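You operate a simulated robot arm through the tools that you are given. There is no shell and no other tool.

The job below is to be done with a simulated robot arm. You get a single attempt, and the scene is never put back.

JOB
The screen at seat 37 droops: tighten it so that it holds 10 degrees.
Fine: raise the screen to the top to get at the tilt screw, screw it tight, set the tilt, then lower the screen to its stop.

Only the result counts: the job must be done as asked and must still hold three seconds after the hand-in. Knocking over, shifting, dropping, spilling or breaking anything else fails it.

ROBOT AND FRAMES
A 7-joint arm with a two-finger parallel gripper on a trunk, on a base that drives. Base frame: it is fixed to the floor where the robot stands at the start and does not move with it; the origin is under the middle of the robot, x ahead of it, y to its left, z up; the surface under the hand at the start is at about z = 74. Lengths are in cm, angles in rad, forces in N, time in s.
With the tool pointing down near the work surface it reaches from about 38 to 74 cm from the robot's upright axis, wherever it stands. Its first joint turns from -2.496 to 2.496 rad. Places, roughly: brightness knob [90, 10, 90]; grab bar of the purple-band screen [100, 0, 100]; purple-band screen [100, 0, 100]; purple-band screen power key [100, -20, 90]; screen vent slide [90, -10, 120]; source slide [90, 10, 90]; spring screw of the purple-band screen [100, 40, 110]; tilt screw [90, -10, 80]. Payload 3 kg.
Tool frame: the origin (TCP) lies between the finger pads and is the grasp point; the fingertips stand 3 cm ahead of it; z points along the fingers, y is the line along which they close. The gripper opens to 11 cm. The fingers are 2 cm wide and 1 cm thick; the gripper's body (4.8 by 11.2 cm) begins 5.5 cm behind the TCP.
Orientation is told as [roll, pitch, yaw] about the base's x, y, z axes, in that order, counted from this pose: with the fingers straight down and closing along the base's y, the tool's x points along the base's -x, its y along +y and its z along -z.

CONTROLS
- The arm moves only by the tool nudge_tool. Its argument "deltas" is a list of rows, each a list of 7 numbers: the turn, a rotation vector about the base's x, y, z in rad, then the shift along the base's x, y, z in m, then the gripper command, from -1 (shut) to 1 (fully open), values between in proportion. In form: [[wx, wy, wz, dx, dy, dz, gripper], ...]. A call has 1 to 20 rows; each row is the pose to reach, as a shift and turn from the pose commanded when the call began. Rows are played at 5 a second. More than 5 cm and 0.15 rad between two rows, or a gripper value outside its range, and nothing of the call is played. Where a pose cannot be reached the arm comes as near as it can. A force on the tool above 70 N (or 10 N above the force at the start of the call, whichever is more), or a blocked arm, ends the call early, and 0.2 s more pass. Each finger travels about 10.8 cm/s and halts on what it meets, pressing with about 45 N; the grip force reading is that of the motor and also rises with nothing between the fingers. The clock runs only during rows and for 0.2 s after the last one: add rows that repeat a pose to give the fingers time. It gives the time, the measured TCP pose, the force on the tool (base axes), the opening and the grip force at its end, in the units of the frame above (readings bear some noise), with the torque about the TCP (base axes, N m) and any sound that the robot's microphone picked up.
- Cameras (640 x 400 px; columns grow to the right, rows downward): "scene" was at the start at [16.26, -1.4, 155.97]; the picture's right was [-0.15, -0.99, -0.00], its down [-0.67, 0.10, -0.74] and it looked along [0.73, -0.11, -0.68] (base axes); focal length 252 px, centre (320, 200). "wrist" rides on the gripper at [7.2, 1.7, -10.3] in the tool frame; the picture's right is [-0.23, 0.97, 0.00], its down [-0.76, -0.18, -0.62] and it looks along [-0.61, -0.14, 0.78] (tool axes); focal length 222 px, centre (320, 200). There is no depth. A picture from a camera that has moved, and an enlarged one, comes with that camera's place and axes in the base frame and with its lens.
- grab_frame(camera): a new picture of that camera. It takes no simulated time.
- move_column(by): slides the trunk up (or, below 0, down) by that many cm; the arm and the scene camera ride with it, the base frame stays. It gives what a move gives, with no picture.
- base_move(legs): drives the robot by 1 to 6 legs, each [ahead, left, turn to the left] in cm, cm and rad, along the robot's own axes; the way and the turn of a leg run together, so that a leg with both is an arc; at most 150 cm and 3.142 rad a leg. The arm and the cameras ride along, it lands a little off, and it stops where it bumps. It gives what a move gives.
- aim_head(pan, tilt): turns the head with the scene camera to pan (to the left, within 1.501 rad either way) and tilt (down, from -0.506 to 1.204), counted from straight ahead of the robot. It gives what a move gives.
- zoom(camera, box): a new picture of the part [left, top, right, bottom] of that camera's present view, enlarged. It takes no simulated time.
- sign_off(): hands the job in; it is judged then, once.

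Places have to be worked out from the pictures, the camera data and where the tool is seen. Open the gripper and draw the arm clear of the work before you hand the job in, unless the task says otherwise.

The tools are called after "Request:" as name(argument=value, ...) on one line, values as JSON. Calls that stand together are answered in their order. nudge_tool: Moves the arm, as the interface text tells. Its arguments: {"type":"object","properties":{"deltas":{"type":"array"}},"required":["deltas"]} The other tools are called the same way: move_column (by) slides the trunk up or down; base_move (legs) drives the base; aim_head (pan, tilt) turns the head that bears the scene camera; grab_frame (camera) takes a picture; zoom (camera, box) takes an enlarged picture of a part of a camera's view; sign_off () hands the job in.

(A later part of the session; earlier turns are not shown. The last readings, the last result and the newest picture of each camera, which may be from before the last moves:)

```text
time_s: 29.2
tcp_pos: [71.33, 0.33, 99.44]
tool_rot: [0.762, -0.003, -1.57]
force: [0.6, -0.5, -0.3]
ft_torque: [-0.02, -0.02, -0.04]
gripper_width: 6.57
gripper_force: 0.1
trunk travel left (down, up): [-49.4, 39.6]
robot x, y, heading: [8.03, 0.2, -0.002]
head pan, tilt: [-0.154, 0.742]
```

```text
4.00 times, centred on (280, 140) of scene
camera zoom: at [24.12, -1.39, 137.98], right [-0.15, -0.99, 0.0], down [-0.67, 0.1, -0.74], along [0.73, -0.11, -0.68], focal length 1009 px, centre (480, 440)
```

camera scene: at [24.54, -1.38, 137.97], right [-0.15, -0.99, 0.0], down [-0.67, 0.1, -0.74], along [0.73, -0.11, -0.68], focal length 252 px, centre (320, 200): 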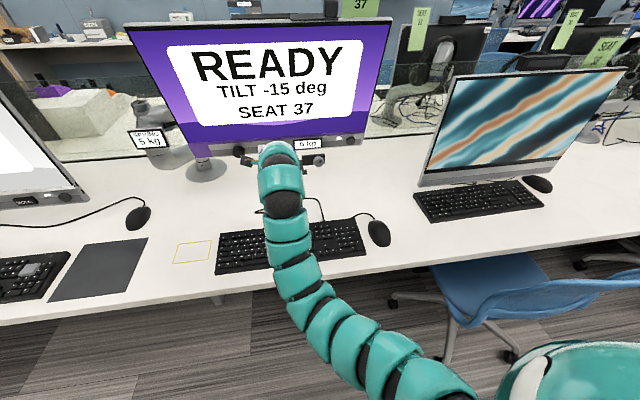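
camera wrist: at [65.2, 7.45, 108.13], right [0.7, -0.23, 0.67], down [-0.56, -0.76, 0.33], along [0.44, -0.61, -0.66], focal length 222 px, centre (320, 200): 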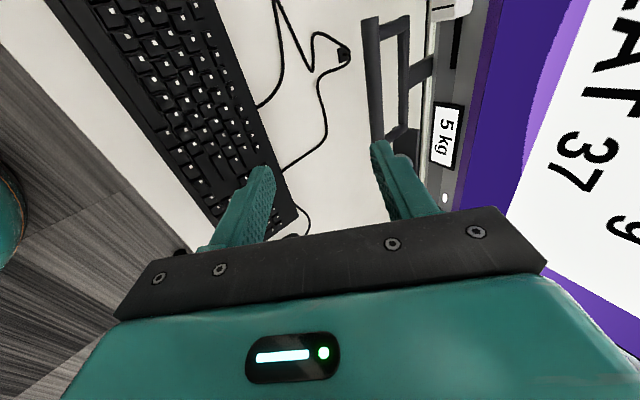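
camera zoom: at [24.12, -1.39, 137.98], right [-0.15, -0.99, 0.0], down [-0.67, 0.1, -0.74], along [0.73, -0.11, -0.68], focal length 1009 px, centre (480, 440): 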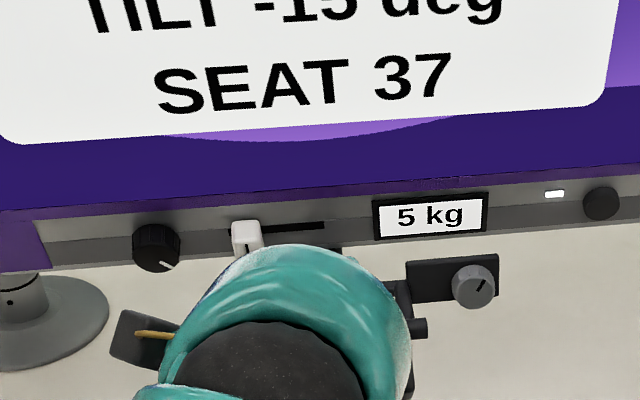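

The screen is still up at -15. I roll the hand back to fingers closing sideways and move right to y≈-11, well in front of the screw.

Request:
nudge_tool(deltas=[[-0.0985, 0, 0.1033, 0, -0.01, 0, 0.2], [-0.1971, 0, 0.2065, 0, -0.02, 0, 0.2], [-0.2956, 0, 0.3098, 0, -0.03, 0, 0.2], [-0.3942, 0, 0.4131, 0, -0.04, 0, 0.2], [-0.4927, 0, 0.5164, 0, -0.05, 0, 0.2], [-0.5913, 0, 0.6196, 0, -0.06, 0, 0.2], [-0.6898, 0, 0.7229, 0, -0.07, 0, 0.2], [-0.7884, 0, 0.8262, 0, -0.08, 0, 0.2], [-0.8869, 0, 0.9295, 0, -0.09, 0, 0.2], [-0.9855, 0, 1.0327, 0, -0.1, 0, 0.2], [-1.084, 0, 1.136, 0, -0.11, 0, 0.2]])

Request:
grab_frame(camera="wrist")

Request:
grab_frame(camera="scene")

```text
time_s: 31.6
tcp_pos: [71.43, -10.56, 99.47]
tool_rot: [-0.002, -0.764, 0.007]
force: [-0.9, 0.1, -0.5]
ft_torque: [0.02, -0.01, -0.02]
gripper_width: 6.61
gripper_force: 0.0
trunk travel left (down, up): [-49.4, 39.6]
robot x, y, heading: [8.04, 0.31, -0.002]
head pan, tilt: [-0.154, 0.742]
```

```text
taken
camera wrist: at [58.87, -9.0, 102.0], right [0.16, 0.97, 0.16], down [0.12, -0.18, 0.98], along [0.98, -0.14, -0.15], focal length 222 px, centre (320, 200)
```

wrist: 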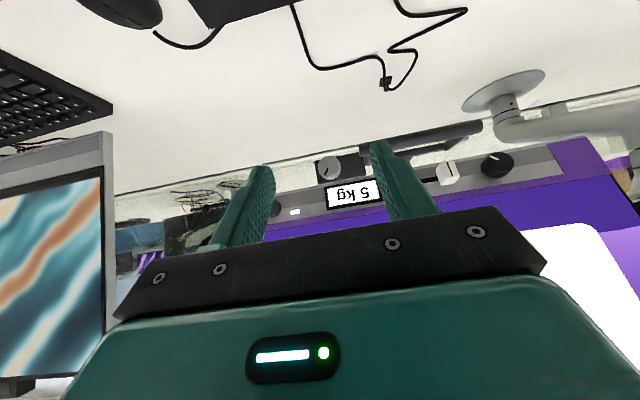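

```text
taken
camera scene: at [24.15, -1.4, 137.97], right [-0.15, -0.99, 0.0], down [-0.67, 0.1, -0.74], along [0.73, -0.11, -0.68], focal length 252 px, centre (320, 200)
```

scene: 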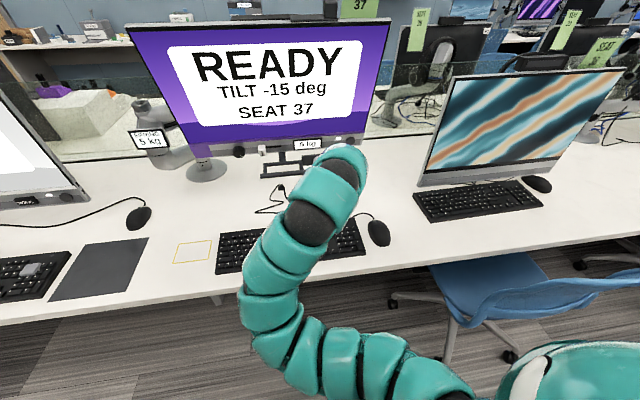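

Request:
zoom(camera="wrist", box=[260, 110, 420, 210])

```text
4.00 times, centred on (340, 160) of wrist
camera zoom: at [58.87, -9.0, 102.0], right [0.16, 0.97, 0.16], down [0.12, -0.18, 0.98], along [0.98, -0.14, -0.15], focal length 888 px, centre (240, 360)
```

zoom: 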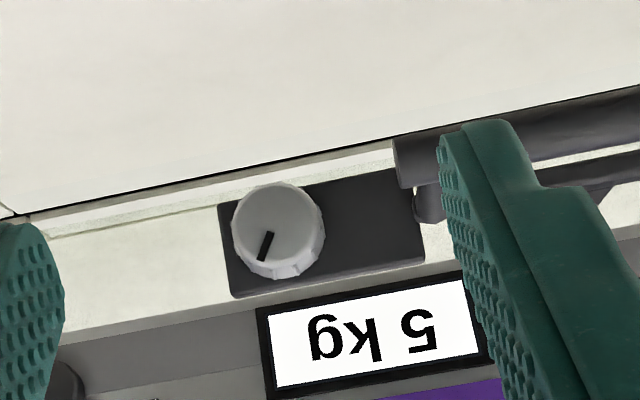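

The screw's cap and its plate look square-on to -x (axis horizontal), about 3.2 cm across, at roughly [90, -11.2, 93.6] now. I pitch the hand to horizontal while moving forward to x≈78, staying above the bar level.

Request:
nudge_tool(deltas=[[0, -0.1345, 0, 0.015, -0.002, 0, 0.2], [0, -0.269, 0, 0.03, -0.004, 0, 0.2], [0, -0.4035, 0, 0.045, -0.006, 0, 0.2], [0, -0.538, 0, 0.055, -0.006, 0, 0.2], [0, -0.6725, 0, 0.06, -0.006, 0, 0.2], [0, -0.807, 0, 0.06, -0.006, 0, 0.2]])

Request:
grab_frame(camera="scene")

Request:
grab_frame(camera="wrist")

```text
time_s: 33.0
tcp_pos: [77.27, -11.19, 99.35]
tool_rot: [-1.766, -1.568, 1.768]
force: [0.4, 0.7, -0.2]
ft_torque: [-0.01, 0.0, 0.0]
gripper_width: 6.61
gripper_force: 0.1
trunk travel left (down, up): [-49.4, 39.6]
robot x, y, heading: [8.0, -0.13, 0.003]
head pan, tilt: [-0.154, 0.742]
```

```text
taken
camera scene: at [24.16, -1.42, 137.97], right [-0.15, -0.99, 0.0], down [-0.67, 0.1, -0.74], along [0.73, -0.11, -0.68], focal length 252 px, centre (320, 200)
```

scene: 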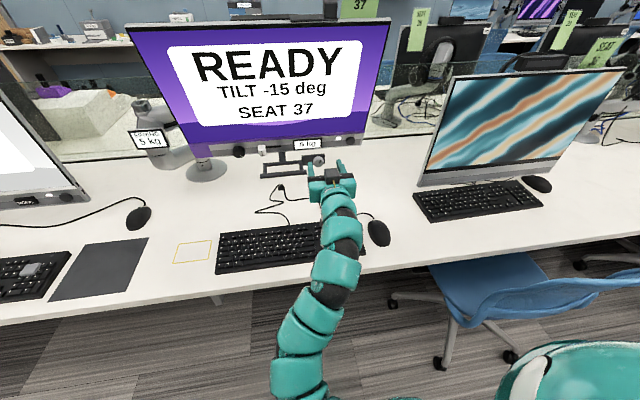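

```text
taken
camera wrist: at [66.88, -9.61, 92.25], right [0.0, 0.97, 0.23], down [-0.62, -0.18, 0.76], along [0.78, -0.14, 0.61], focal length 222 px, centre (320, 200)
```

wrist: 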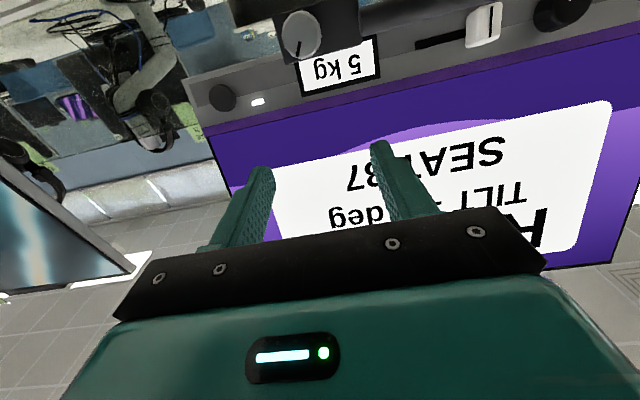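

The hand is horizontal (pitch -90°). I zoom both cameras onto the screw.

Request:
zoom(camera="scene", box=[240, 120, 380, 208])

Request:
zoom(camera="wrist", box=[220, 0, 420, 125])

```text
4.55 times, centred on (310, 164) of scene
camera zoom: at [24.16, -1.42, 137.97], right [-0.15, -0.99, 0.0], down [-0.67, 0.1, -0.74], along [0.73, -0.11, -0.68], focal length 1147 px, centre (366, 364)
```

zoom: 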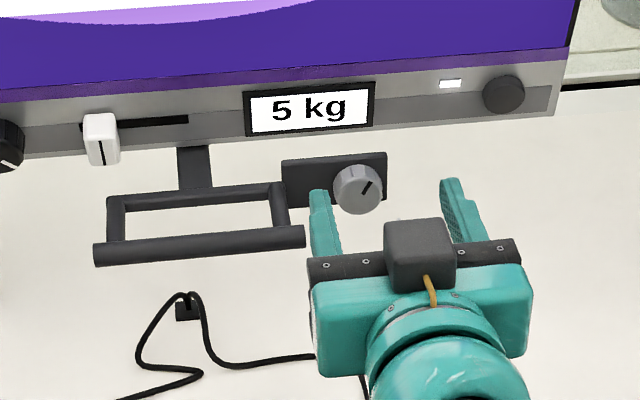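

```text
3.20 times, centred on (320, 62) of wrist
camera zoom: at [66.88, -9.61, 92.25], right [0.0, 0.97, 0.23], down [-0.62, -0.18, 0.76], along [0.78, -0.14, 0.61], focal length 711 px, centre (320, 640)
```

zoom: 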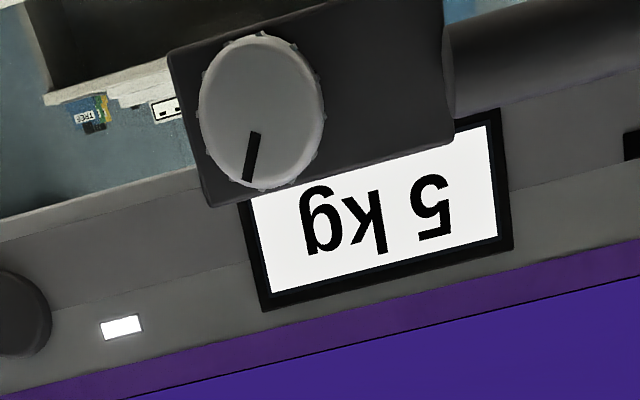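

The screw cap is near [90.7, -11.1, 93.0]. Before gripping I wind the wrist backwards in free space (negative roll about the tool axis) so that I have a long clockwise stroke available for tightening.

Request:
nudge_tool(deltas=[[-0.14, 0, 0, 0, 0, 0, 0], [-0.28, 0, 0, 0, 0, 0, -0.1], [-0.42, 0, 0, 0, 0, 0, -0.16], [-0.56, 0, 0, 0, 0, 0, -0.16], [-0.7, 0, 0, 0, 0, 0, -0.16], [-0.84, 0, 0, 0, 0, 0, -0.16], [-0.98, 0, 0, 0, 0, 0, -0.16], [-1.12, 0, 0, 0, 0, 0, -0.16], [-1.26, 0, 0, 0, 0, 0, -0.16], [-1.4, 0, 0, 0, 0, 0, -0.16], [-1.5708, 0, 0, 0, 0, 0, -0.16]])

```text
refused: row 11 steps farther than a row can; nothing moved
```

The last step was too large; I repeat with even 0.14 rad steps.

Request:
nudge_tool(deltas=[[-0.14, 0, 0, 0, 0, 0, 0], [-0.28, 0, 0, 0, 0, 0, -0.1], [-0.42, 0, 0, 0, 0, 0, -0.16], [-0.56, 0, 0, 0, 0, 0, -0.16], [-0.7, 0, 0, 0, 0, 0, -0.16], [-0.84, 0, 0, 0, 0, 0, -0.16], [-0.98, 0, 0, 0, 0, 0, -0.16], [-1.12, 0, 0, 0, 0, 0, -0.16], [-1.26, 0, 0, 0, 0, 0, -0.16], [-1.4, 0, 0, 0, 0, 0, -0.16], [-1.54, 0, 0, 0, 0, 0, -0.16], [-1.5708, 0, 0, 0, 0, 0, -0.16]])

Request:
grab_frame(camera="scene")

Request:
grab_frame(camera="wrist")

```text
time_s: 35.6
tcp_pos: [77.28, -11.04, 99.48]
tool_rot: [-1.569, 0.004, 1.571]
force: [-0.5, 0.1, 0.1]
ft_torque: [0.03, 0.0, 0.0]
gripper_width: 4.6
gripper_force: 0.1
trunk travel left (down, up): [-49.4, 39.6]
robot x, y, heading: [7.84, -0.22, -0.003]
head pan, tilt: [-0.154, 0.742]
```

```text
taken
camera scene: at [24.15, -1.4, 137.97], right [-0.15, -0.99, 0.0], down [-0.67, 0.1, -0.74], along [0.73, -0.11, -0.68], focal length 252 px, centre (320, 200)
```

scene: 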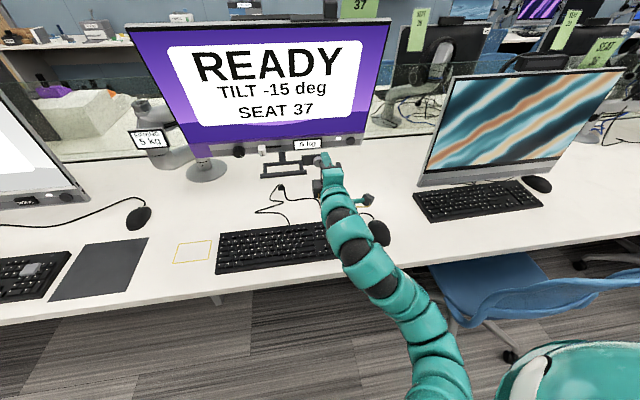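

```text
taken
camera wrist: at [66.86, -18.49, 97.91], right [0.0, 0.22, -0.97], down [-0.62, 0.76, 0.18], along [0.78, 0.61, 0.14], focal length 222 px, centre (320, 200)
```

wrist: 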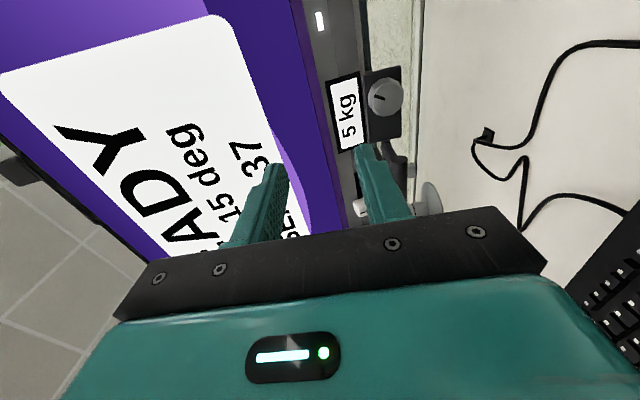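

That works without limit. I try winding a further 60° back to test the wrist's range.

Request:
nudge_tool(deltas=[[-0.14, 0, 0, 0, 0, 0, -0.16], [-0.28, 0, 0, 0, 0, 0, -0.16], [-0.42, 0, 0, 0, 0, 0, -0.16], [-0.56, 0, 0, 0, 0, 0, -0.16], [-0.7, 0, 0, 0, 0, 0, -0.16], [-0.84, 0, 0, 0, 0, 0, -0.16], [-0.98, 0, 0, 0, 0, 0, -0.16], [-1.0472, 0, 0, 0, 0, 0, -0.16]])

Request:
grab_frame(camera="scene")

Request:
grab_frame(camera="wrist")

```text
time_s: 37.5
tcp_pos: [77.33, -11.21, 99.55]
tool_rot: [-1.569, 1.051, 1.57]
force: [0.4, 0.0, 0.1]
ft_torque: [0.02, -0.06, -0.02]
gripper_width: 4.64
gripper_force: 0.0
trunk travel left (down, up): [-49.4, 39.6]
robot x, y, heading: [7.72, -0.3, -0.001]
head pan, tilt: [-0.154, 0.742]
```

```text
taken
camera scene: at [24.15, -1.4, 137.97], right [-0.15, -0.99, 0.0], down [-0.67, 0.1, -0.74], along [0.73, -0.11, -0.68], focal length 252 px, centre (320, 200)
```

scene: 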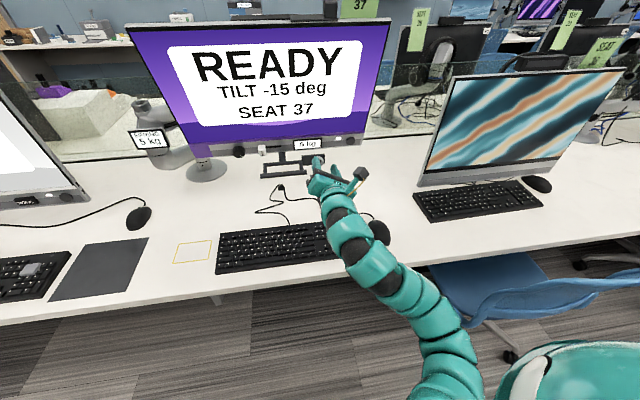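

```text
taken
camera wrist: at [66.86, -16.31, 104.98], right [0.0, -0.73, -0.68], down [-0.62, 0.53, -0.57], along [0.78, 0.42, -0.46], focal length 222 px, centre (320, 200)
```

wrist: 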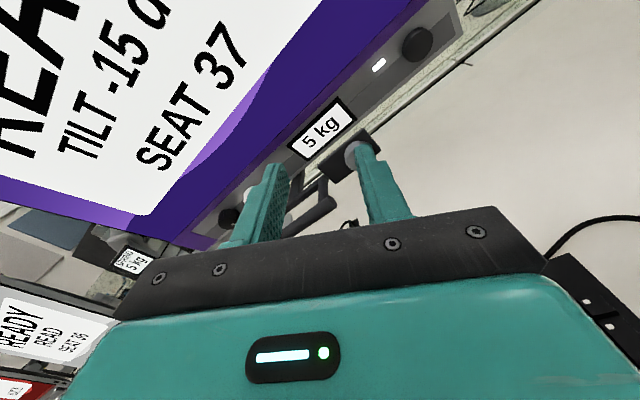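

Even φ = -150° is free, giving a long clockwise stroke. I now lower to the screw's height at x≈80 and check alignment of the tool axis (image column 320) with the cap.

Request:
nudge_tool(deltas=[[0, 0, 0, 0.005, 0, -0.02, -0.16], [0, 0, 0, 0.015, 0, -0.045, -0.16], [0, 0, 0, 0.03, 0, -0.065, -0.16], [0, 0, 0, 0.03, 0, -0.065, -0.16]])

Request:
grab_frame(camera="wrist")

Request:
zoom(camera="scene", box=[240, 120, 380, 208])

```text
time_s: 38.5
tcp_pos: [80.49, -11.08, 92.95]
tool_rot: [-1.572, 1.048, 1.569]
force: [0.6, 0.2, -0.6]
ft_torque: [0.03, 0.02, -0.02]
gripper_width: 4.62
gripper_force: 0.1
trunk travel left (down, up): [-49.4, 39.6]
robot x, y, heading: [7.55, -0.08, -0.003]
head pan, tilt: [-0.154, 0.742]
```

```text
taken
camera wrist: at [70.01, -16.26, 98.4], right [0.0, -0.73, -0.68], down [-0.62, 0.53, -0.57], along [0.78, 0.42, -0.46], focal length 222 px, centre (320, 200)
```

wrist: 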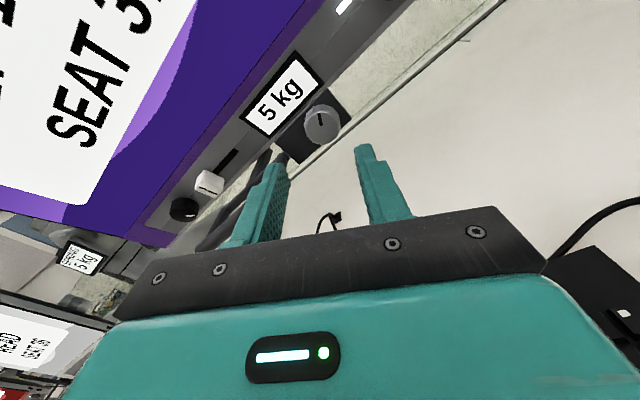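

```text
4.55 times, centred on (310, 164) of scene
camera zoom: at [24.15, -1.4, 137.98], right [-0.15, -0.99, 0.0], down [-0.67, 0.1, -0.74], along [0.73, -0.11, -0.68], focal length 1147 px, centre (366, 364)
```

zoom: 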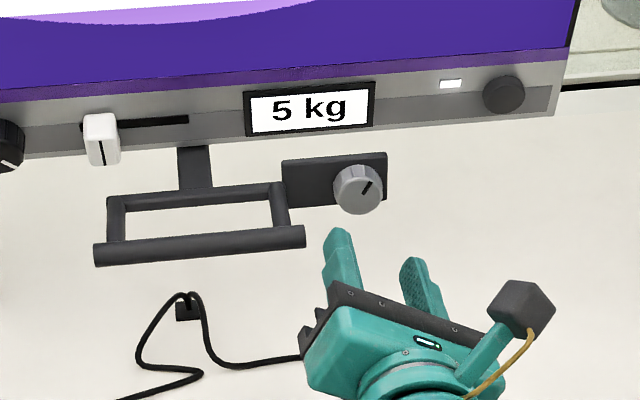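

The cap sits on column 321, row 125, exactly where my estimate [90.7, -11.1, 93.0] predicts, so the tool axis is aligned. I zoom to gauge the knob's height over its plate.

Request:
zoom(camera="wrist", box=[240, 80, 400, 180])

Request:
zoom(camera="scene", box=[295, 147, 335, 172])

```text
4.00 times, centred on (320, 130) of wrist
camera zoom: at [70.01, -16.26, 98.4], right [0.0, -0.73, -0.68], down [-0.62, 0.53, -0.57], along [0.78, 0.42, -0.46], focal length 888 px, centre (320, 480)
```

zoom: 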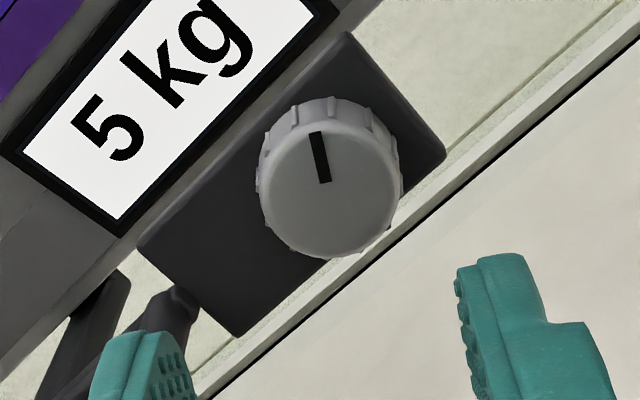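

```text
16.00 times, centred on (315, 160) of scene
camera zoom: at [24.15, -1.4, 137.98], right [-0.15, -0.99, 0.0], down [-0.67, 0.1, -0.74], along [0.73, -0.11, -0.68], focal length 4038 px, centre (400, 848)
```

zoom: 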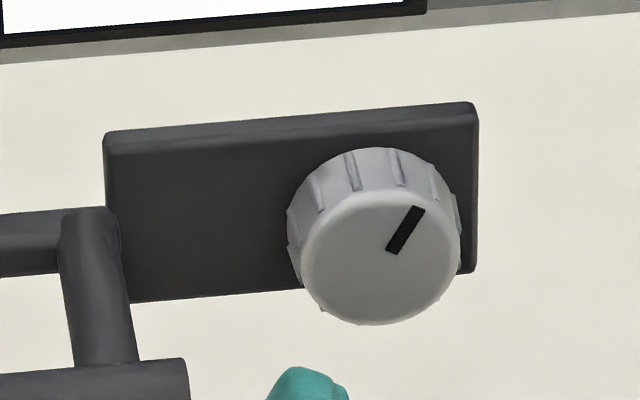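

The knob is 3.2 cm wide, 1.6 cm tall, facing straight at -x, cap face near x 90.0, plate near 91.6. I advance to TCP x≈88.2 so the tips pass over the knob and stop short of the plate.

Request:
nudge_tool(deltas=[[0, 0, 0, 0.025, 0, 0, -0.16], [0, 0, 0, 0.045, 0, 0, -0.16], [0, 0, 0, 0.06, 0, 0, -0.16], [0, 0, 0, 0.07, 0, 0, -0.16], [0, 0, 0, 0.077, 0, 0, -0.16], [0, 0, 0, 0.077, 0, 0, -0.16]])

Request:
grab_frame(camera="wrist")

Request:
zoom(camera="scene", box=[270, 130, 350, 180])

```text
time_s: 39.9
tcp_pos: [88.05, -11.07, 92.9]
tool_rot: [-1.571, 1.049, 1.572]
force: [-0.2, -0.4, 0.3]
ft_torque: [0.02, -0.01, -0.01]
gripper_width: 4.61
gripper_force: 0.0
trunk travel left (down, up): [-49.4, 39.6]
robot x, y, heading: [8.32, -0.51, 0.0]
head pan, tilt: [-0.154, 0.742]
```

```text
taken
camera wrist: at [77.57, -16.21, 98.44], right [0.0, -0.73, -0.68], down [-0.62, 0.53, -0.57], along [0.78, 0.42, -0.46], focal length 222 px, centre (320, 200)
```

wrist: 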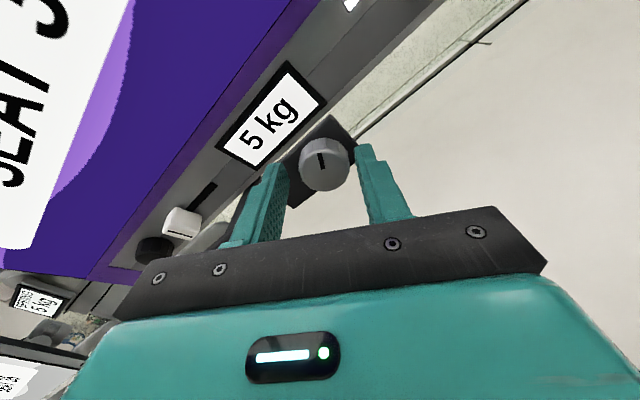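

```text
8.00 times, centred on (310, 155) of scene
camera zoom: at [24.15, -1.4, 137.97], right [-0.15, -0.99, 0.0], down [-0.67, 0.1, -0.74], along [0.73, -0.11, -0.68], focal length 2019 px, centre (400, 560)
```

zoom: 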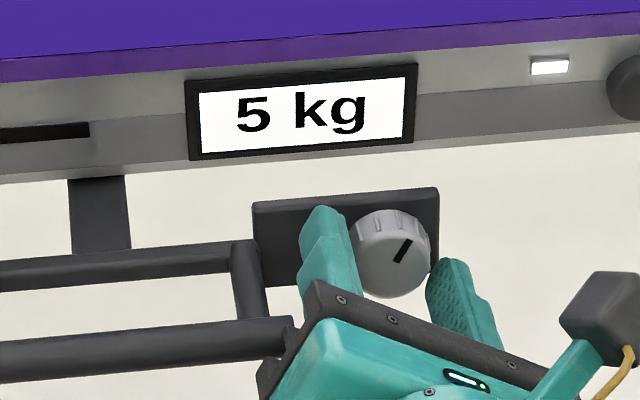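

The fingers straddle the knob with no contact force. I zoom the wrist view to judge how deep the tips reach past the cap.

Request:
zoom(camera="wrist", box=[256, 110, 416, 210])

```text
4.00 times, centred on (336, 160) of wrist
camera zoom: at [77.57, -16.21, 98.44], right [0.0, -0.73, -0.68], down [-0.62, 0.53, -0.57], along [0.78, 0.42, -0.46], focal length 888 px, centre (256, 360)
```

zoom: 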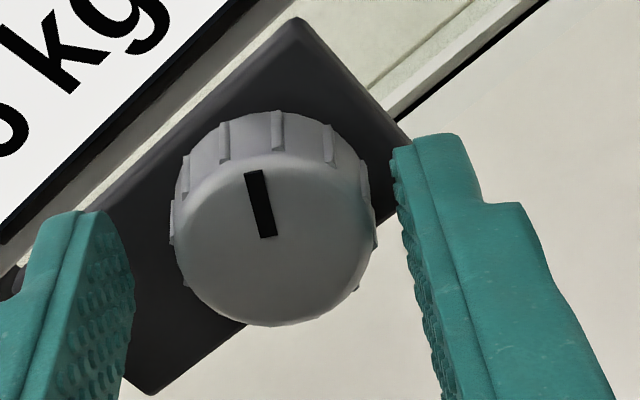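

The cap centre is ~0.26 cm off along the closing line and the cap face is at x≈90. I shift by (-0.2 y, -0.15 z), go 0.2 cm deeper, then close on the knob.

Request:
nudge_tool(deltas=[[0, 0, 0, 0.002, -0.002, -0.0015, -0.16], [0, 0, 0, 0.002, -0.002, -0.0015, -0.3], [0, 0, 0, 0.002, -0.002, -0.0015, -0.6], [0, 0, 0, 0.002, -0.002, -0.0015, -1], [0, 0, 0, 0.002, -0.002, -0.0015, -1]])

Request:
zoom(camera="wrist", box=[256, 110, 416, 210])

Request:
zoom(camera="scene", box=[270, 130, 350, 180])

```text
time_s: 41.0
tcp_pos: [88.21, -11.21, 92.78]
tool_rot: [-1.572, 1.048, 1.571]
force: [-1.3, 1.1, -0.2]
ft_torque: [0.01, 0.0, 0.09]
gripper_width: 3.31
gripper_force: 44.6
trunk travel left (down, up): [-49.4, 39.6]
robot x, y, heading: [8.09, 0.05, -0.003]
head pan, tilt: [-0.154, 0.742]
```

```text
4.00 times, centred on (336, 160) of wrist
camera zoom: at [77.77, -16.43, 98.29], right [0.0, -0.73, -0.68], down [-0.62, 0.53, -0.57], along [0.78, 0.42, -0.46], focal length 888 px, centre (256, 360)
```

zoom: 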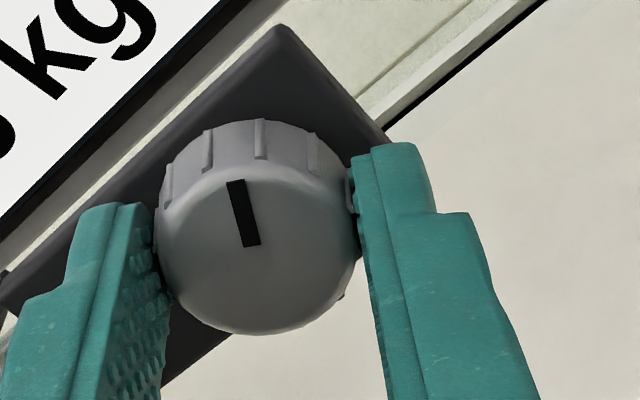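

```text
8.00 times, centred on (310, 155) of scene
camera zoom: at [24.15, -1.39, 137.98], right [-0.15, -0.99, 0.0], down [-0.67, 0.1, -0.74], along [0.73, -0.11, -0.68], focal length 2019 px, centre (400, 560)
```

zoom: 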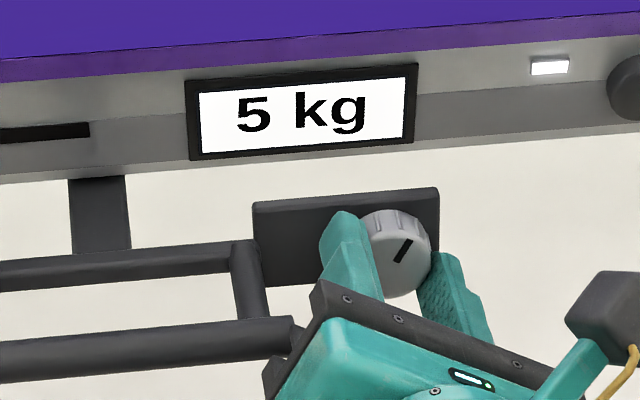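

The knob is held firmly (3.31 cm, 44.6 N). I turn it clockwise as seen from the front (positive about +x) by 0.6 rad and read the torque.

Request:
nudge_tool(deltas=[[0.1, 0, 0, 0, 0, 0, -1], [0.2, 0, 0, 0, 0, 0, -1], [0.3, 0, 0, 0, 0, 0, -1], [0.4, 0, 0, 0, 0, 0, -1], [0.5, 0, 0, 0, 0, 0, -1], [0.6, 0, 0, 0, 0, 0, -1], [0.6, 0, 0, 0, 0, 0, -1]])

Request:
zoom(camera="scene", box=[270, 130, 350, 180])

```text
time_s: 42.6
tcp_pos: [88.26, -11.42, 92.71]
tool_rot: [-1.568, 0.449, 1.57]
force: [-9.8, 4.5, -8.0]
ft_torque: [-0.01, 0.2, 0.04]
gripper_width: 3.28
gripper_force: 45.5
trunk travel left (down, up): [-49.4, 39.6]
robot x, y, heading: [8.46, -0.19, -0.007]
head pan, tilt: [-0.154, 0.742]
```

```text
8.00 times, centred on (310, 155) of scene
camera zoom: at [24.12, -1.37, 137.97], right [-0.15, -0.99, 0.0], down [-0.67, 0.1, -0.74], along [0.73, -0.11, -0.68], focal length 2019 px, centre (400, 560)
```

zoom: 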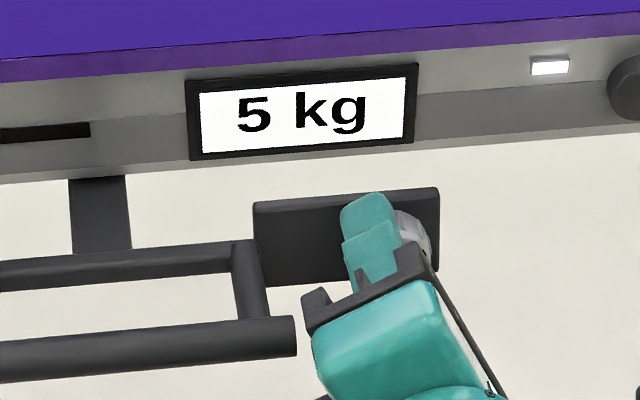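

Little torque so far; I check in the wrist view whether the pointer line turned along with the hand.

Request:
zoom(camera="wrist", box=[256, 110, 416, 210])

```text
4.00 times, centred on (336, 160) of wrist
camera zoom: at [77.77, -18.65, 94.45], right [0.0, -0.22, -0.98], down [-0.62, 0.76, -0.17], along [0.78, 0.61, -0.14], focal length 888 px, centre (256, 360)
```

zoom: 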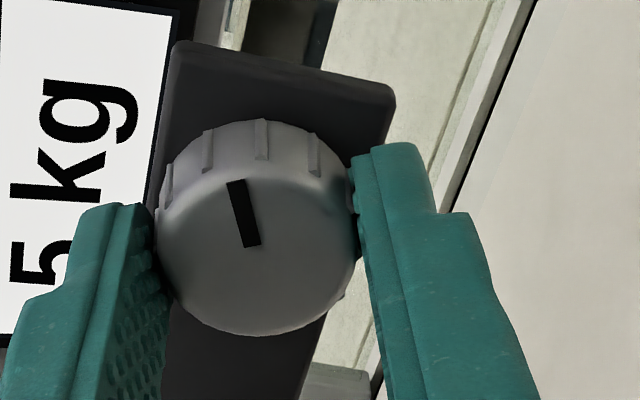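

The knob turned with the hand (pointer unchanged relative to the fingers), with almost no resistance yet. I continue clockwise by 1.2 rad.

Request:
nudge_tool(deltas=[[0.12, 0, 0, 0, 0, 0, -1], [0.24, 0, 0, 0, 0, 0, -1], [0.36, 0, 0, 0, 0, 0, -1], [0.48, 0, 0, 0, 0, 0, -1], [0.6, 0, 0, 0, 0, 0, -1], [0.72, 0, 0, 0, 0, 0, -1], [0.84, 0, 0, 0, 0, 0, -1], [0.96, 0, 0, 0, 0, 0, -1], [1.08, 0, 0, 0, 0, 0, -1], [1.2, 0, 0, 0, 0, 0, -1], [1.2, 0, 0, 0, 0, 0, -1]])

Request:
zoom(camera="wrist", box=[256, 110, 416, 210])

Request:
grab_frame(camera="scene")

```text
time_s: 45.0
tcp_pos: [88.19, -11.31, 92.6]
tool_rot: [-1.566, -0.755, 1.565]
force: [-23.8, 10.9, -29.9]
ft_torque: [-0.05, 1.07, 0.24]
gripper_width: 3.29
gripper_force: 45.5
trunk travel left (down, up): [-49.4, 39.6]
robot x, y, heading: [7.9, 0.25, -0.001]
head pan, tilt: [-0.154, 0.742]
```

```text
4.00 times, centred on (336, 160) of wrist
camera zoom: at [77.76, -15.54, 86.59], right [0.0, 0.83, -0.56], down [-0.62, 0.43, 0.65], along [0.78, 0.35, 0.51], focal length 888 px, centre (256, 360)
```

zoom: 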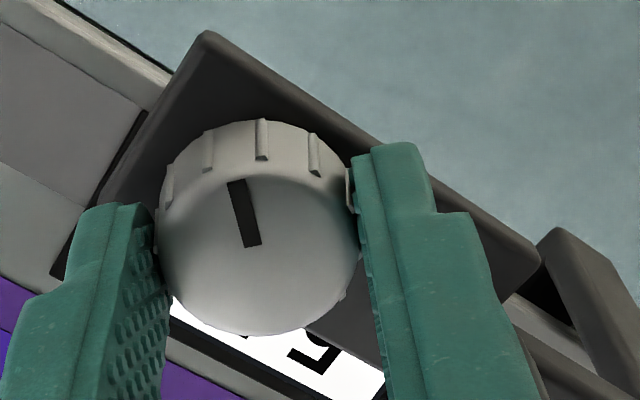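

```text
taken
camera scene: at [24.23, -1.31, 137.95], right [-0.15, -0.99, 0.0], down [-0.67, 0.1, -0.74], along [0.73, -0.11, -0.68], focal length 252 px, centre (320, 200)
```

scene: 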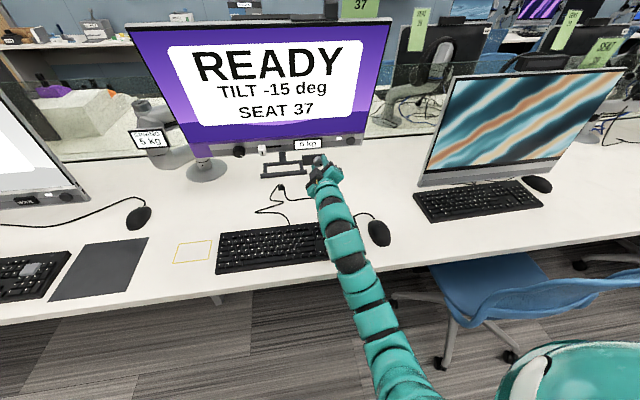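

The knob has turned 1.8 rad with the hand and the screw torque is still nil, but an off-centre side load grew to ~38 N. I yield in the direction of the force first.

Request:
nudge_tool(deltas=[[0, 0, 0, -0.0005, 0.0005, -0.001, -1], [0, 0, 0, -0.001, 0.001, -0.002, -1], [0, 0, 0, -0.001, 0.001, -0.002, -1]])

```text
time_s: 45.9
tcp_pos: [88.3, -11.27, 92.7]
tool_rot: [-1.57, -0.75, 1.571]
force: [1.3, 7.1, -14.0]
ft_torque: [-0.02, 0.99, -0.41]
gripper_width: 3.28
gripper_force: 45.4
trunk travel left (down, up): [-49.4, 39.6]
robot x, y, heading: [7.85, 0.02, -0.004]
head pan, tilt: [-0.154, 0.742]
```

The load dropped. I fit the eccentricity (about 0.23 cm) and continue 1.2 rad clockwise with a matching small correction of the centre.

Request:
nudge_tool(deltas=[[0.12, 0, 0, 0, 0.0004, -0.0003, -1], [0.24, 0, 0, 0, 0.0008, -0.0005, -1], [0.36, 0, 0, 0, 0.0012, -0.0007, -1], [0.48, 0, 0, 0, 0.0016, -0.0009, -1], [0.6, 0, 0, 0, 0.002, -0.001, -1], [0.72, 0, 0, 0, 0.0022, -0.0008, -1], [0.84, 0, 0, 0, 0.0025, -0.0007, -1], [0.96, 0, 0, 0, 0.0027, -0.0005, -1], [1.08, 0, 0, 0, 0.0029, -0.0004, -1], [1.2, 0, 0, 0, 0.003, -0.0002, -1], [1.2, 0, 0, 0, 0.003, -0.0002, -1]])

Request:
zoom(camera="wrist", box=[256, 110, 416, 210])

Request:
zoom(camera="scene", box=[140, 20, 400, 182])

```text
time_s: 48.2
tcp_pos: [88.07, -11.25, 92.45]
tool_rot: [1.566, -1.19, -1.568]
force: [-3.8, -14.8, -0.8]
ft_torque: [-0.66, 0.38, -0.48]
gripper_width: 3.25
gripper_force: 44.5
trunk travel left (down, up): [-49.4, 39.6]
robot x, y, heading: [8.15, 0.06, -0.001]
head pan, tilt: [-0.154, 0.742]
```

```text
4.00 times, centred on (336, 160) of wrist
camera zoom: at [77.65, -7.02, 86.52], right [0.0, 0.82, 0.57], down [-0.62, -0.45, 0.64], along [0.78, -0.36, 0.51], focal length 888 px, centre (256, 360)
```

zoom: 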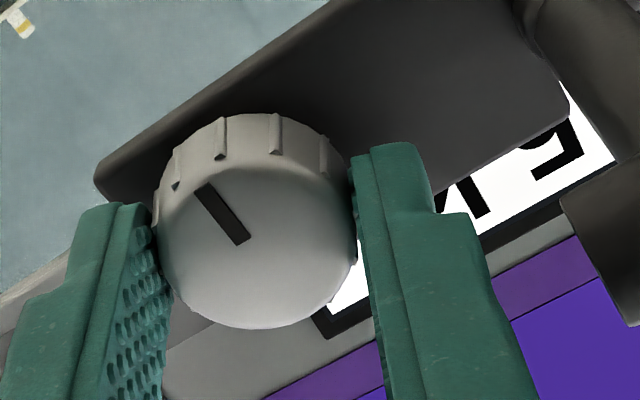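

```text
2.46 times, centred on (270, 101) of scene
camera zoom: at [24.12, -1.58, 137.97], right [-0.15, -0.99, 0.0], down [-0.67, 0.11, -0.74], along [0.73, -0.11, -0.68], focal length 621 px, centre (443, 444)
```

zoom: 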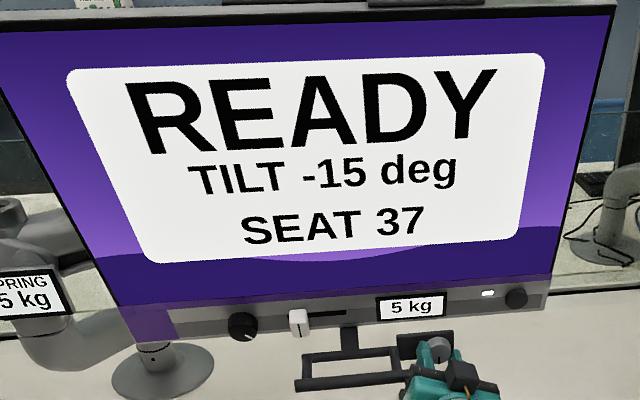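

Now resistance appears: torque about x is -0.66 N m and the pointer slipped ~20° in the fingers, so the screw is getting tight after ~150°. I turn another 0.3 rad to see whether it still advances.

Request:
zoom(camera="scene", box=[295, 147, 335, 172])

Request:
nudge_tool(deltas=[[0.1, 0, 0, 0, 0, 0, -1], [0.2, 0, 0, 0, 0, 0, -1], [0.3, 0, 0, 0, 0, 0, -1], [0.3, 0, 0, 0, 0, 0, -1]])

Request:
zoom(camera="scene", box=[295, 147, 335, 172])

Request:
zoom(camera="wrist", box=[256, 110, 416, 210])

```text
16.00 times, centred on (315, 160) of scene
camera zoom: at [24.12, -1.58, 137.97], right [-0.15, -0.99, 0.0], down [-0.67, 0.11, -0.74], along [0.73, -0.11, -0.68], focal length 4038 px, centre (400, 848)
```

zoom: 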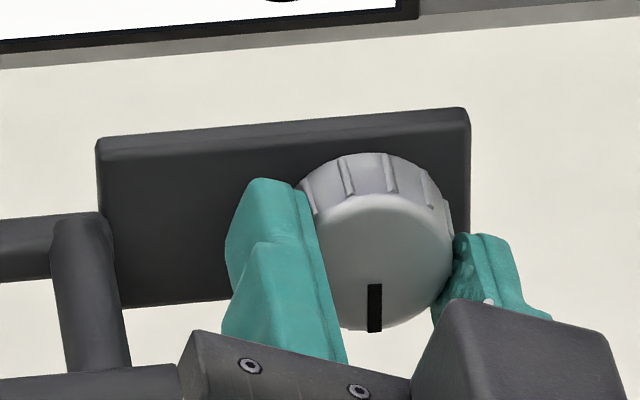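

```text
time_s: 49.2
tcp_pos: [88.11, -11.11, 92.49]
tool_rot: [1.573, -0.891, -1.574]
force: [-5.0, -17.4, -7.2]
ft_torque: [-0.52, -0.14, -0.93]
gripper_width: 3.2
gripper_force: 44.8
trunk travel left (down, up): [-49.4, 39.6]
robot x, y, heading: [8.15, 0.05, 0.003]
head pan, tilt: [-0.154, 0.742]
```

```text
16.00 times, centred on (315, 160) of scene
camera zoom: at [24.17, -1.62, 137.97], right [-0.15, -0.99, 0.0], down [-0.67, 0.11, -0.74], along [0.73, -0.11, -0.68], focal length 4038 px, centre (400, 848)
```

zoom: 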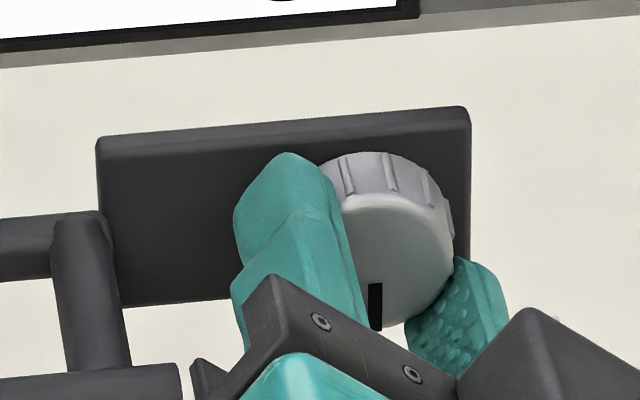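

```text
4.00 times, centred on (336, 160) of wrist
camera zoom: at [77.65, -5.38, 88.02], right [0.0, 0.61, 0.79], down [-0.62, -0.62, 0.48], along [0.78, -0.49, 0.38], focal length 888 px, centre (256, 360)
```

zoom: 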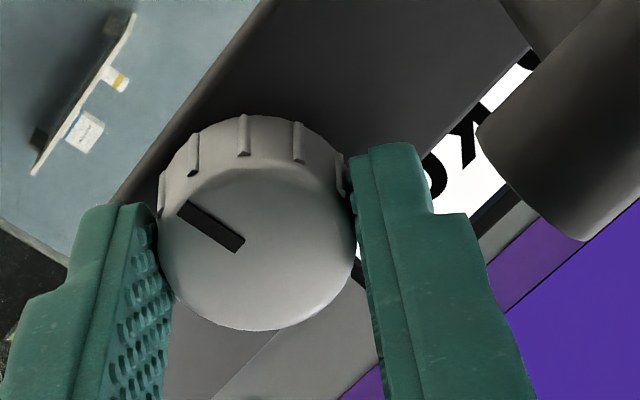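

The pointer stays exactly at 6 o'clock while the fingers slip, so the screw is at its tight stop. I open the fingers without turning back, and withdraw straight in -x.

Request:
nudge_tool(deltas=[[0, 0, 0, 0, 0, 0, -0.5], [0, 0, 0, 0, 0, 0, -0.16], [0, 0, 0, 0, 0, 0, -0.16], [0, 0, 0, -0.01, 0, 0, -0.16], [0, 0, 0, -0.03, 0, 0, -0.16], [0, 0, 0, -0.06, 0, 0, -0.16], [0, 0, 0, -0.1, 0, 0, -0.16]])

Request:
grab_frame(camera="scene")

Request:
zoom(camera="scene", box=[240, 120, 380, 208])

```text
time_s: 50.9
tcp_pos: [78.04, -11.05, 92.75]
tool_rot: [1.57, -0.894, -1.57]
force: [-0.8, -1.0, 0.0]
ft_torque: [-0.01, -0.01, -0.04]
gripper_width: 4.62
gripper_force: 0.1
trunk travel left (down, up): [-49.4, 39.6]
robot x, y, heading: [7.76, -0.08, 0.003]
head pan, tilt: [-0.154, 0.742]
```

```text
taken
camera scene: at [24.11, -1.42, 137.98], right [-0.15, -0.99, 0.0], down [-0.67, 0.1, -0.74], along [0.73, -0.11, -0.68], focal length 252 px, centre (320, 200)
```

scene: 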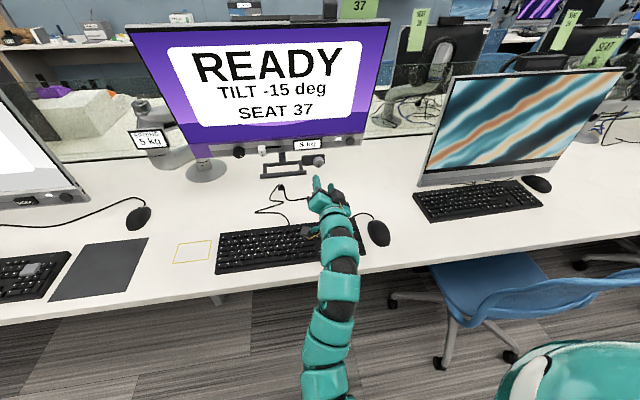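

```text
4.55 times, centred on (310, 164) of scene
camera zoom: at [24.11, -1.42, 137.98], right [-0.15, -0.99, 0.0], down [-0.67, 0.1, -0.74], along [0.73, -0.11, -0.68], focal length 1147 px, centre (366, 364)
```

zoom: 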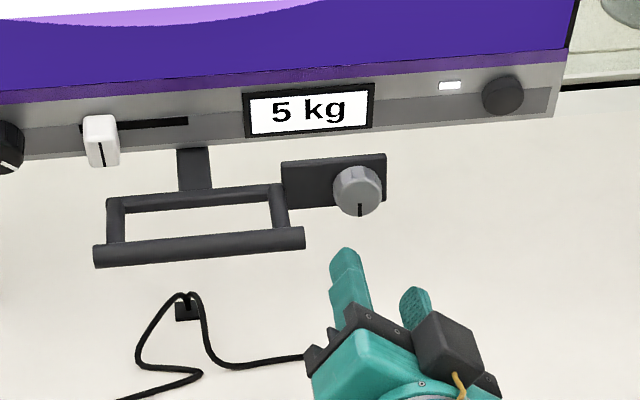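

The screw now reads 6 o'clock, the screen holds at the top at -15. Since lifting and pulling on the bar never changed the tilt, the bar belongs to the carriage; the tilt must be set on the panel itself by pushing its upper edge back. I retreat, roll the hand and close the fingers, then raise the trunk.

Request:
nudge_tool(deltas=[[0.12, 0, 0, -0.02, 0.01, 0, -0.3], [0.24, 0, 0, -0.04, 0.025, 0, -0.6], [0.36, 0, 0, -0.06, 0.04, 0, -1], [0.48, 0, 0, -0.06, 0.06, 0, -1], [0.6, 0, 0, -0.06, 0.08, 0, -1], [0.72, 0, 0, -0.06, 0.1, 0, -1], [0.84, 0, 0, -0.06, 0.11, 0, -1], [0.892, 0, 0, -0.06, 0.11, 0, -1]])

Request:
grab_frame(camera="scene")

```text
time_s: 52.6
tcp_pos: [72.19, 0.04, 92.71]
tool_rot: [1.572, 0.001, -1.57]
force: [-0.3, -0.4, 0.6]
ft_torque: [-0.02, 0.01, 0.0]
gripper_width: 0.0
gripper_force: 37.7
out of reach, approached as far as the arm can: row 3
trunk travel left (down, up): [-49.4, 39.6]
robot x, y, heading: [7.65, -0.06, 0.001]
head pan, tilt: [-0.154, 0.742]
```

```text
taken
camera scene: at [24.14, -1.4, 137.97], right [-0.15, -0.99, 0.0], down [-0.67, 0.1, -0.74], along [0.73, -0.11, -0.68], focal length 252 px, centre (320, 200)
```

scene: 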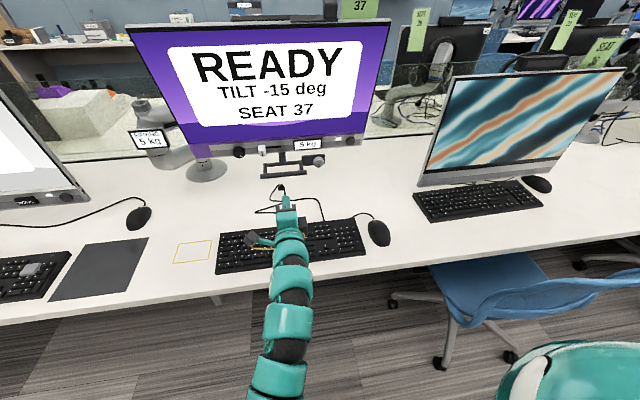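

The hand is at [72, 0, 92.7], pointing straight ahead with closed fingers. I raise the trunk 33 cm to bring it level with the top part of the panel.

Request:
move_column(by=33)

Request:
grab_frame(camera="scene")

Request:
grab_frame(camera="wrist")

```text
time_s: 55.9
tcp_pos: [72.25, -0.05, 125.8]
tool_rot: [1.572, 0.001, -1.571]
force: [-0.4, 0.0, -0.3]
ft_torque: [-0.02, 0.03, 0.0]
gripper_width: 0.02
gripper_force: 37.0
trunk travel left (down, up): [-82.4, 6.6]
robot x, y, heading: [7.92, -0.3, 0.002]
head pan, tilt: [-0.154, 0.742]
```

```text
taken
camera scene: at [24.15, -1.4, 170.97], right [-0.15, -0.99, 0.0], down [-0.67, 0.1, -0.74], along [0.73, -0.11, -0.68], focal length 252 px, centre (320, 200)
```

scene: 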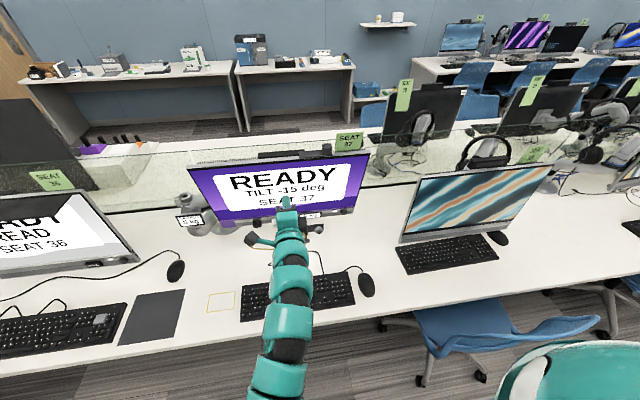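

```text
taken
camera wrist: at [61.71, 7.15, 127.44], right [0.0, -0.23, 0.97], down [-0.62, -0.76, -0.18], along [0.78, -0.61, -0.14], focal length 222 px, centre (320, 200)
```

wrist: 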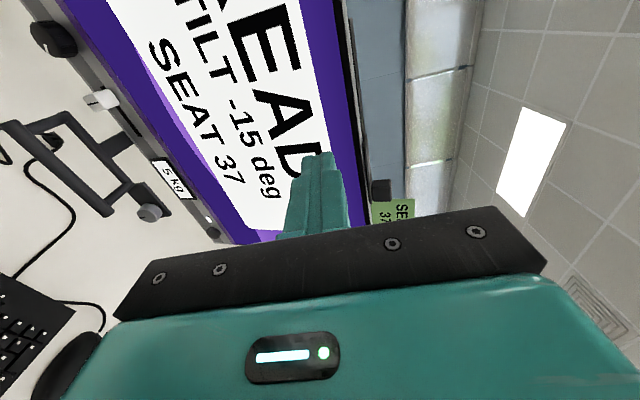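

The wrist view shows the readout and the panel. I zoom on the panel's top edge to locate it and what is attached there.

Request:
zoom(camera="scene", box=[180, 130, 380, 255])

Request:
zoom(camera="wrist", box=[120, 0, 440, 200])

```text
3.20 times, centred on (280, 192) of scene
camera zoom: at [24.15, -1.4, 170.97], right [-0.15, -0.99, 0.0], down [-0.67, 0.1, -0.74], along [0.73, -0.11, -0.68], focal length 808 px, centre (448, 224)
```

zoom: 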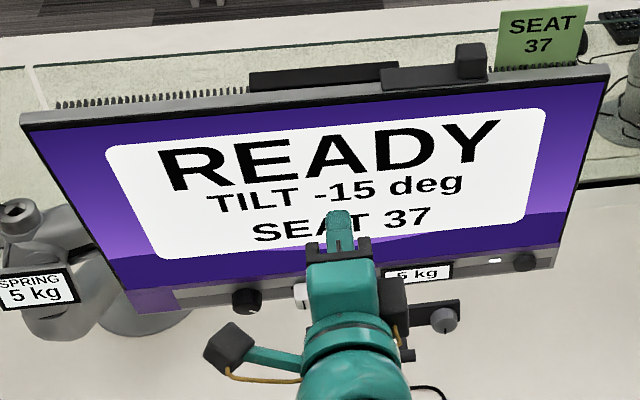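

```text
2.00 times, centred on (280, 100) of wrist
camera zoom: at [61.71, 7.15, 127.44], right [0.0, -0.23, 0.97], down [-0.62, -0.76, -0.18], along [0.78, -0.61, -0.14], focal length 444 px, centre (400, 400)
```

zoom: 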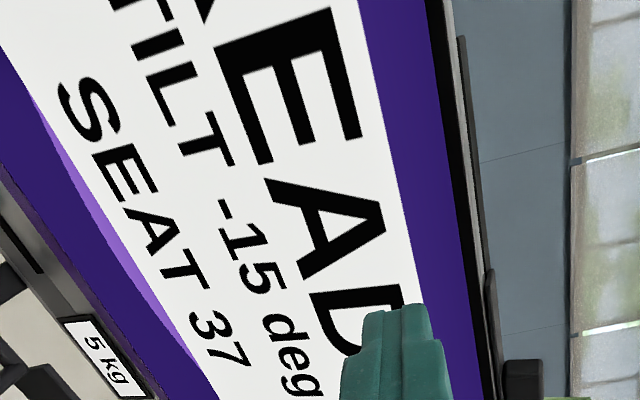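

The panel's top front edge is at about [86.5, y, 130]. I go to z 127.5 and creep forward toward the face, expecting contact at TCP x≈84.

Request:
nudge_tool(deltas=[[0, 0, 0, 0.03, 0.005, 0.01, -1], [0, 0, 0, 0.06, 0.005, 0.017, -1], [0, 0, 0, 0.085, 0.005, 0.017, -1], [0, 0, 0, 0.1, 0.005, 0.017, -1], [0, 0, 0, 0.1, 0.005, 0.017, -1]])

Request:
grab_frame(camera="wrist")

Request:
zoom(camera="scene", box=[180, 130, 380, 255])

```text
time_s: 57.1
tcp_pos: [82.19, 0.4, 127.45]
tool_rot: [1.573, 0.001, -1.569]
force: [-0.3, -0.6, -0.1]
ft_torque: [0.0, 0.02, -0.01]
gripper_width: 0.01
gripper_force: 37.9
trunk travel left (down, up): [-82.4, 6.6]
robot x, y, heading: [7.44, 0.1, 0.001]
head pan, tilt: [-0.154, 0.742]
```

```text
taken
camera wrist: at [71.75, 7.56, 129.21], right [0.0, -0.23, 0.97], down [-0.62, -0.76, -0.18], along [0.78, -0.61, -0.14], focal length 222 px, centre (320, 200)
```

wrist: 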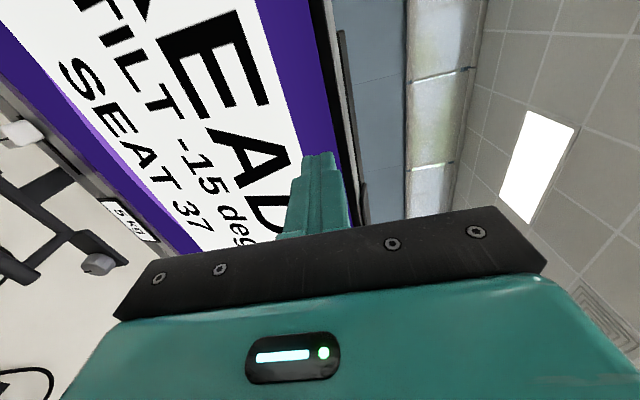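

```text
3.20 times, centred on (280, 192) of scene
camera zoom: at [24.13, -1.39, 170.98], right [-0.15, -0.99, 0.0], down [-0.67, 0.1, -0.74], along [0.73, -0.11, -0.68], focal length 808 px, centre (448, 224)
```

zoom: 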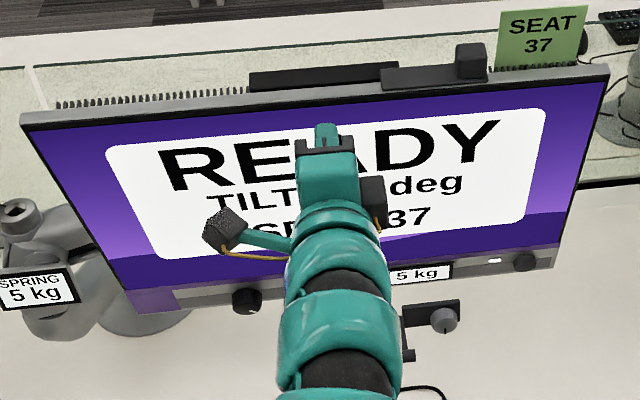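

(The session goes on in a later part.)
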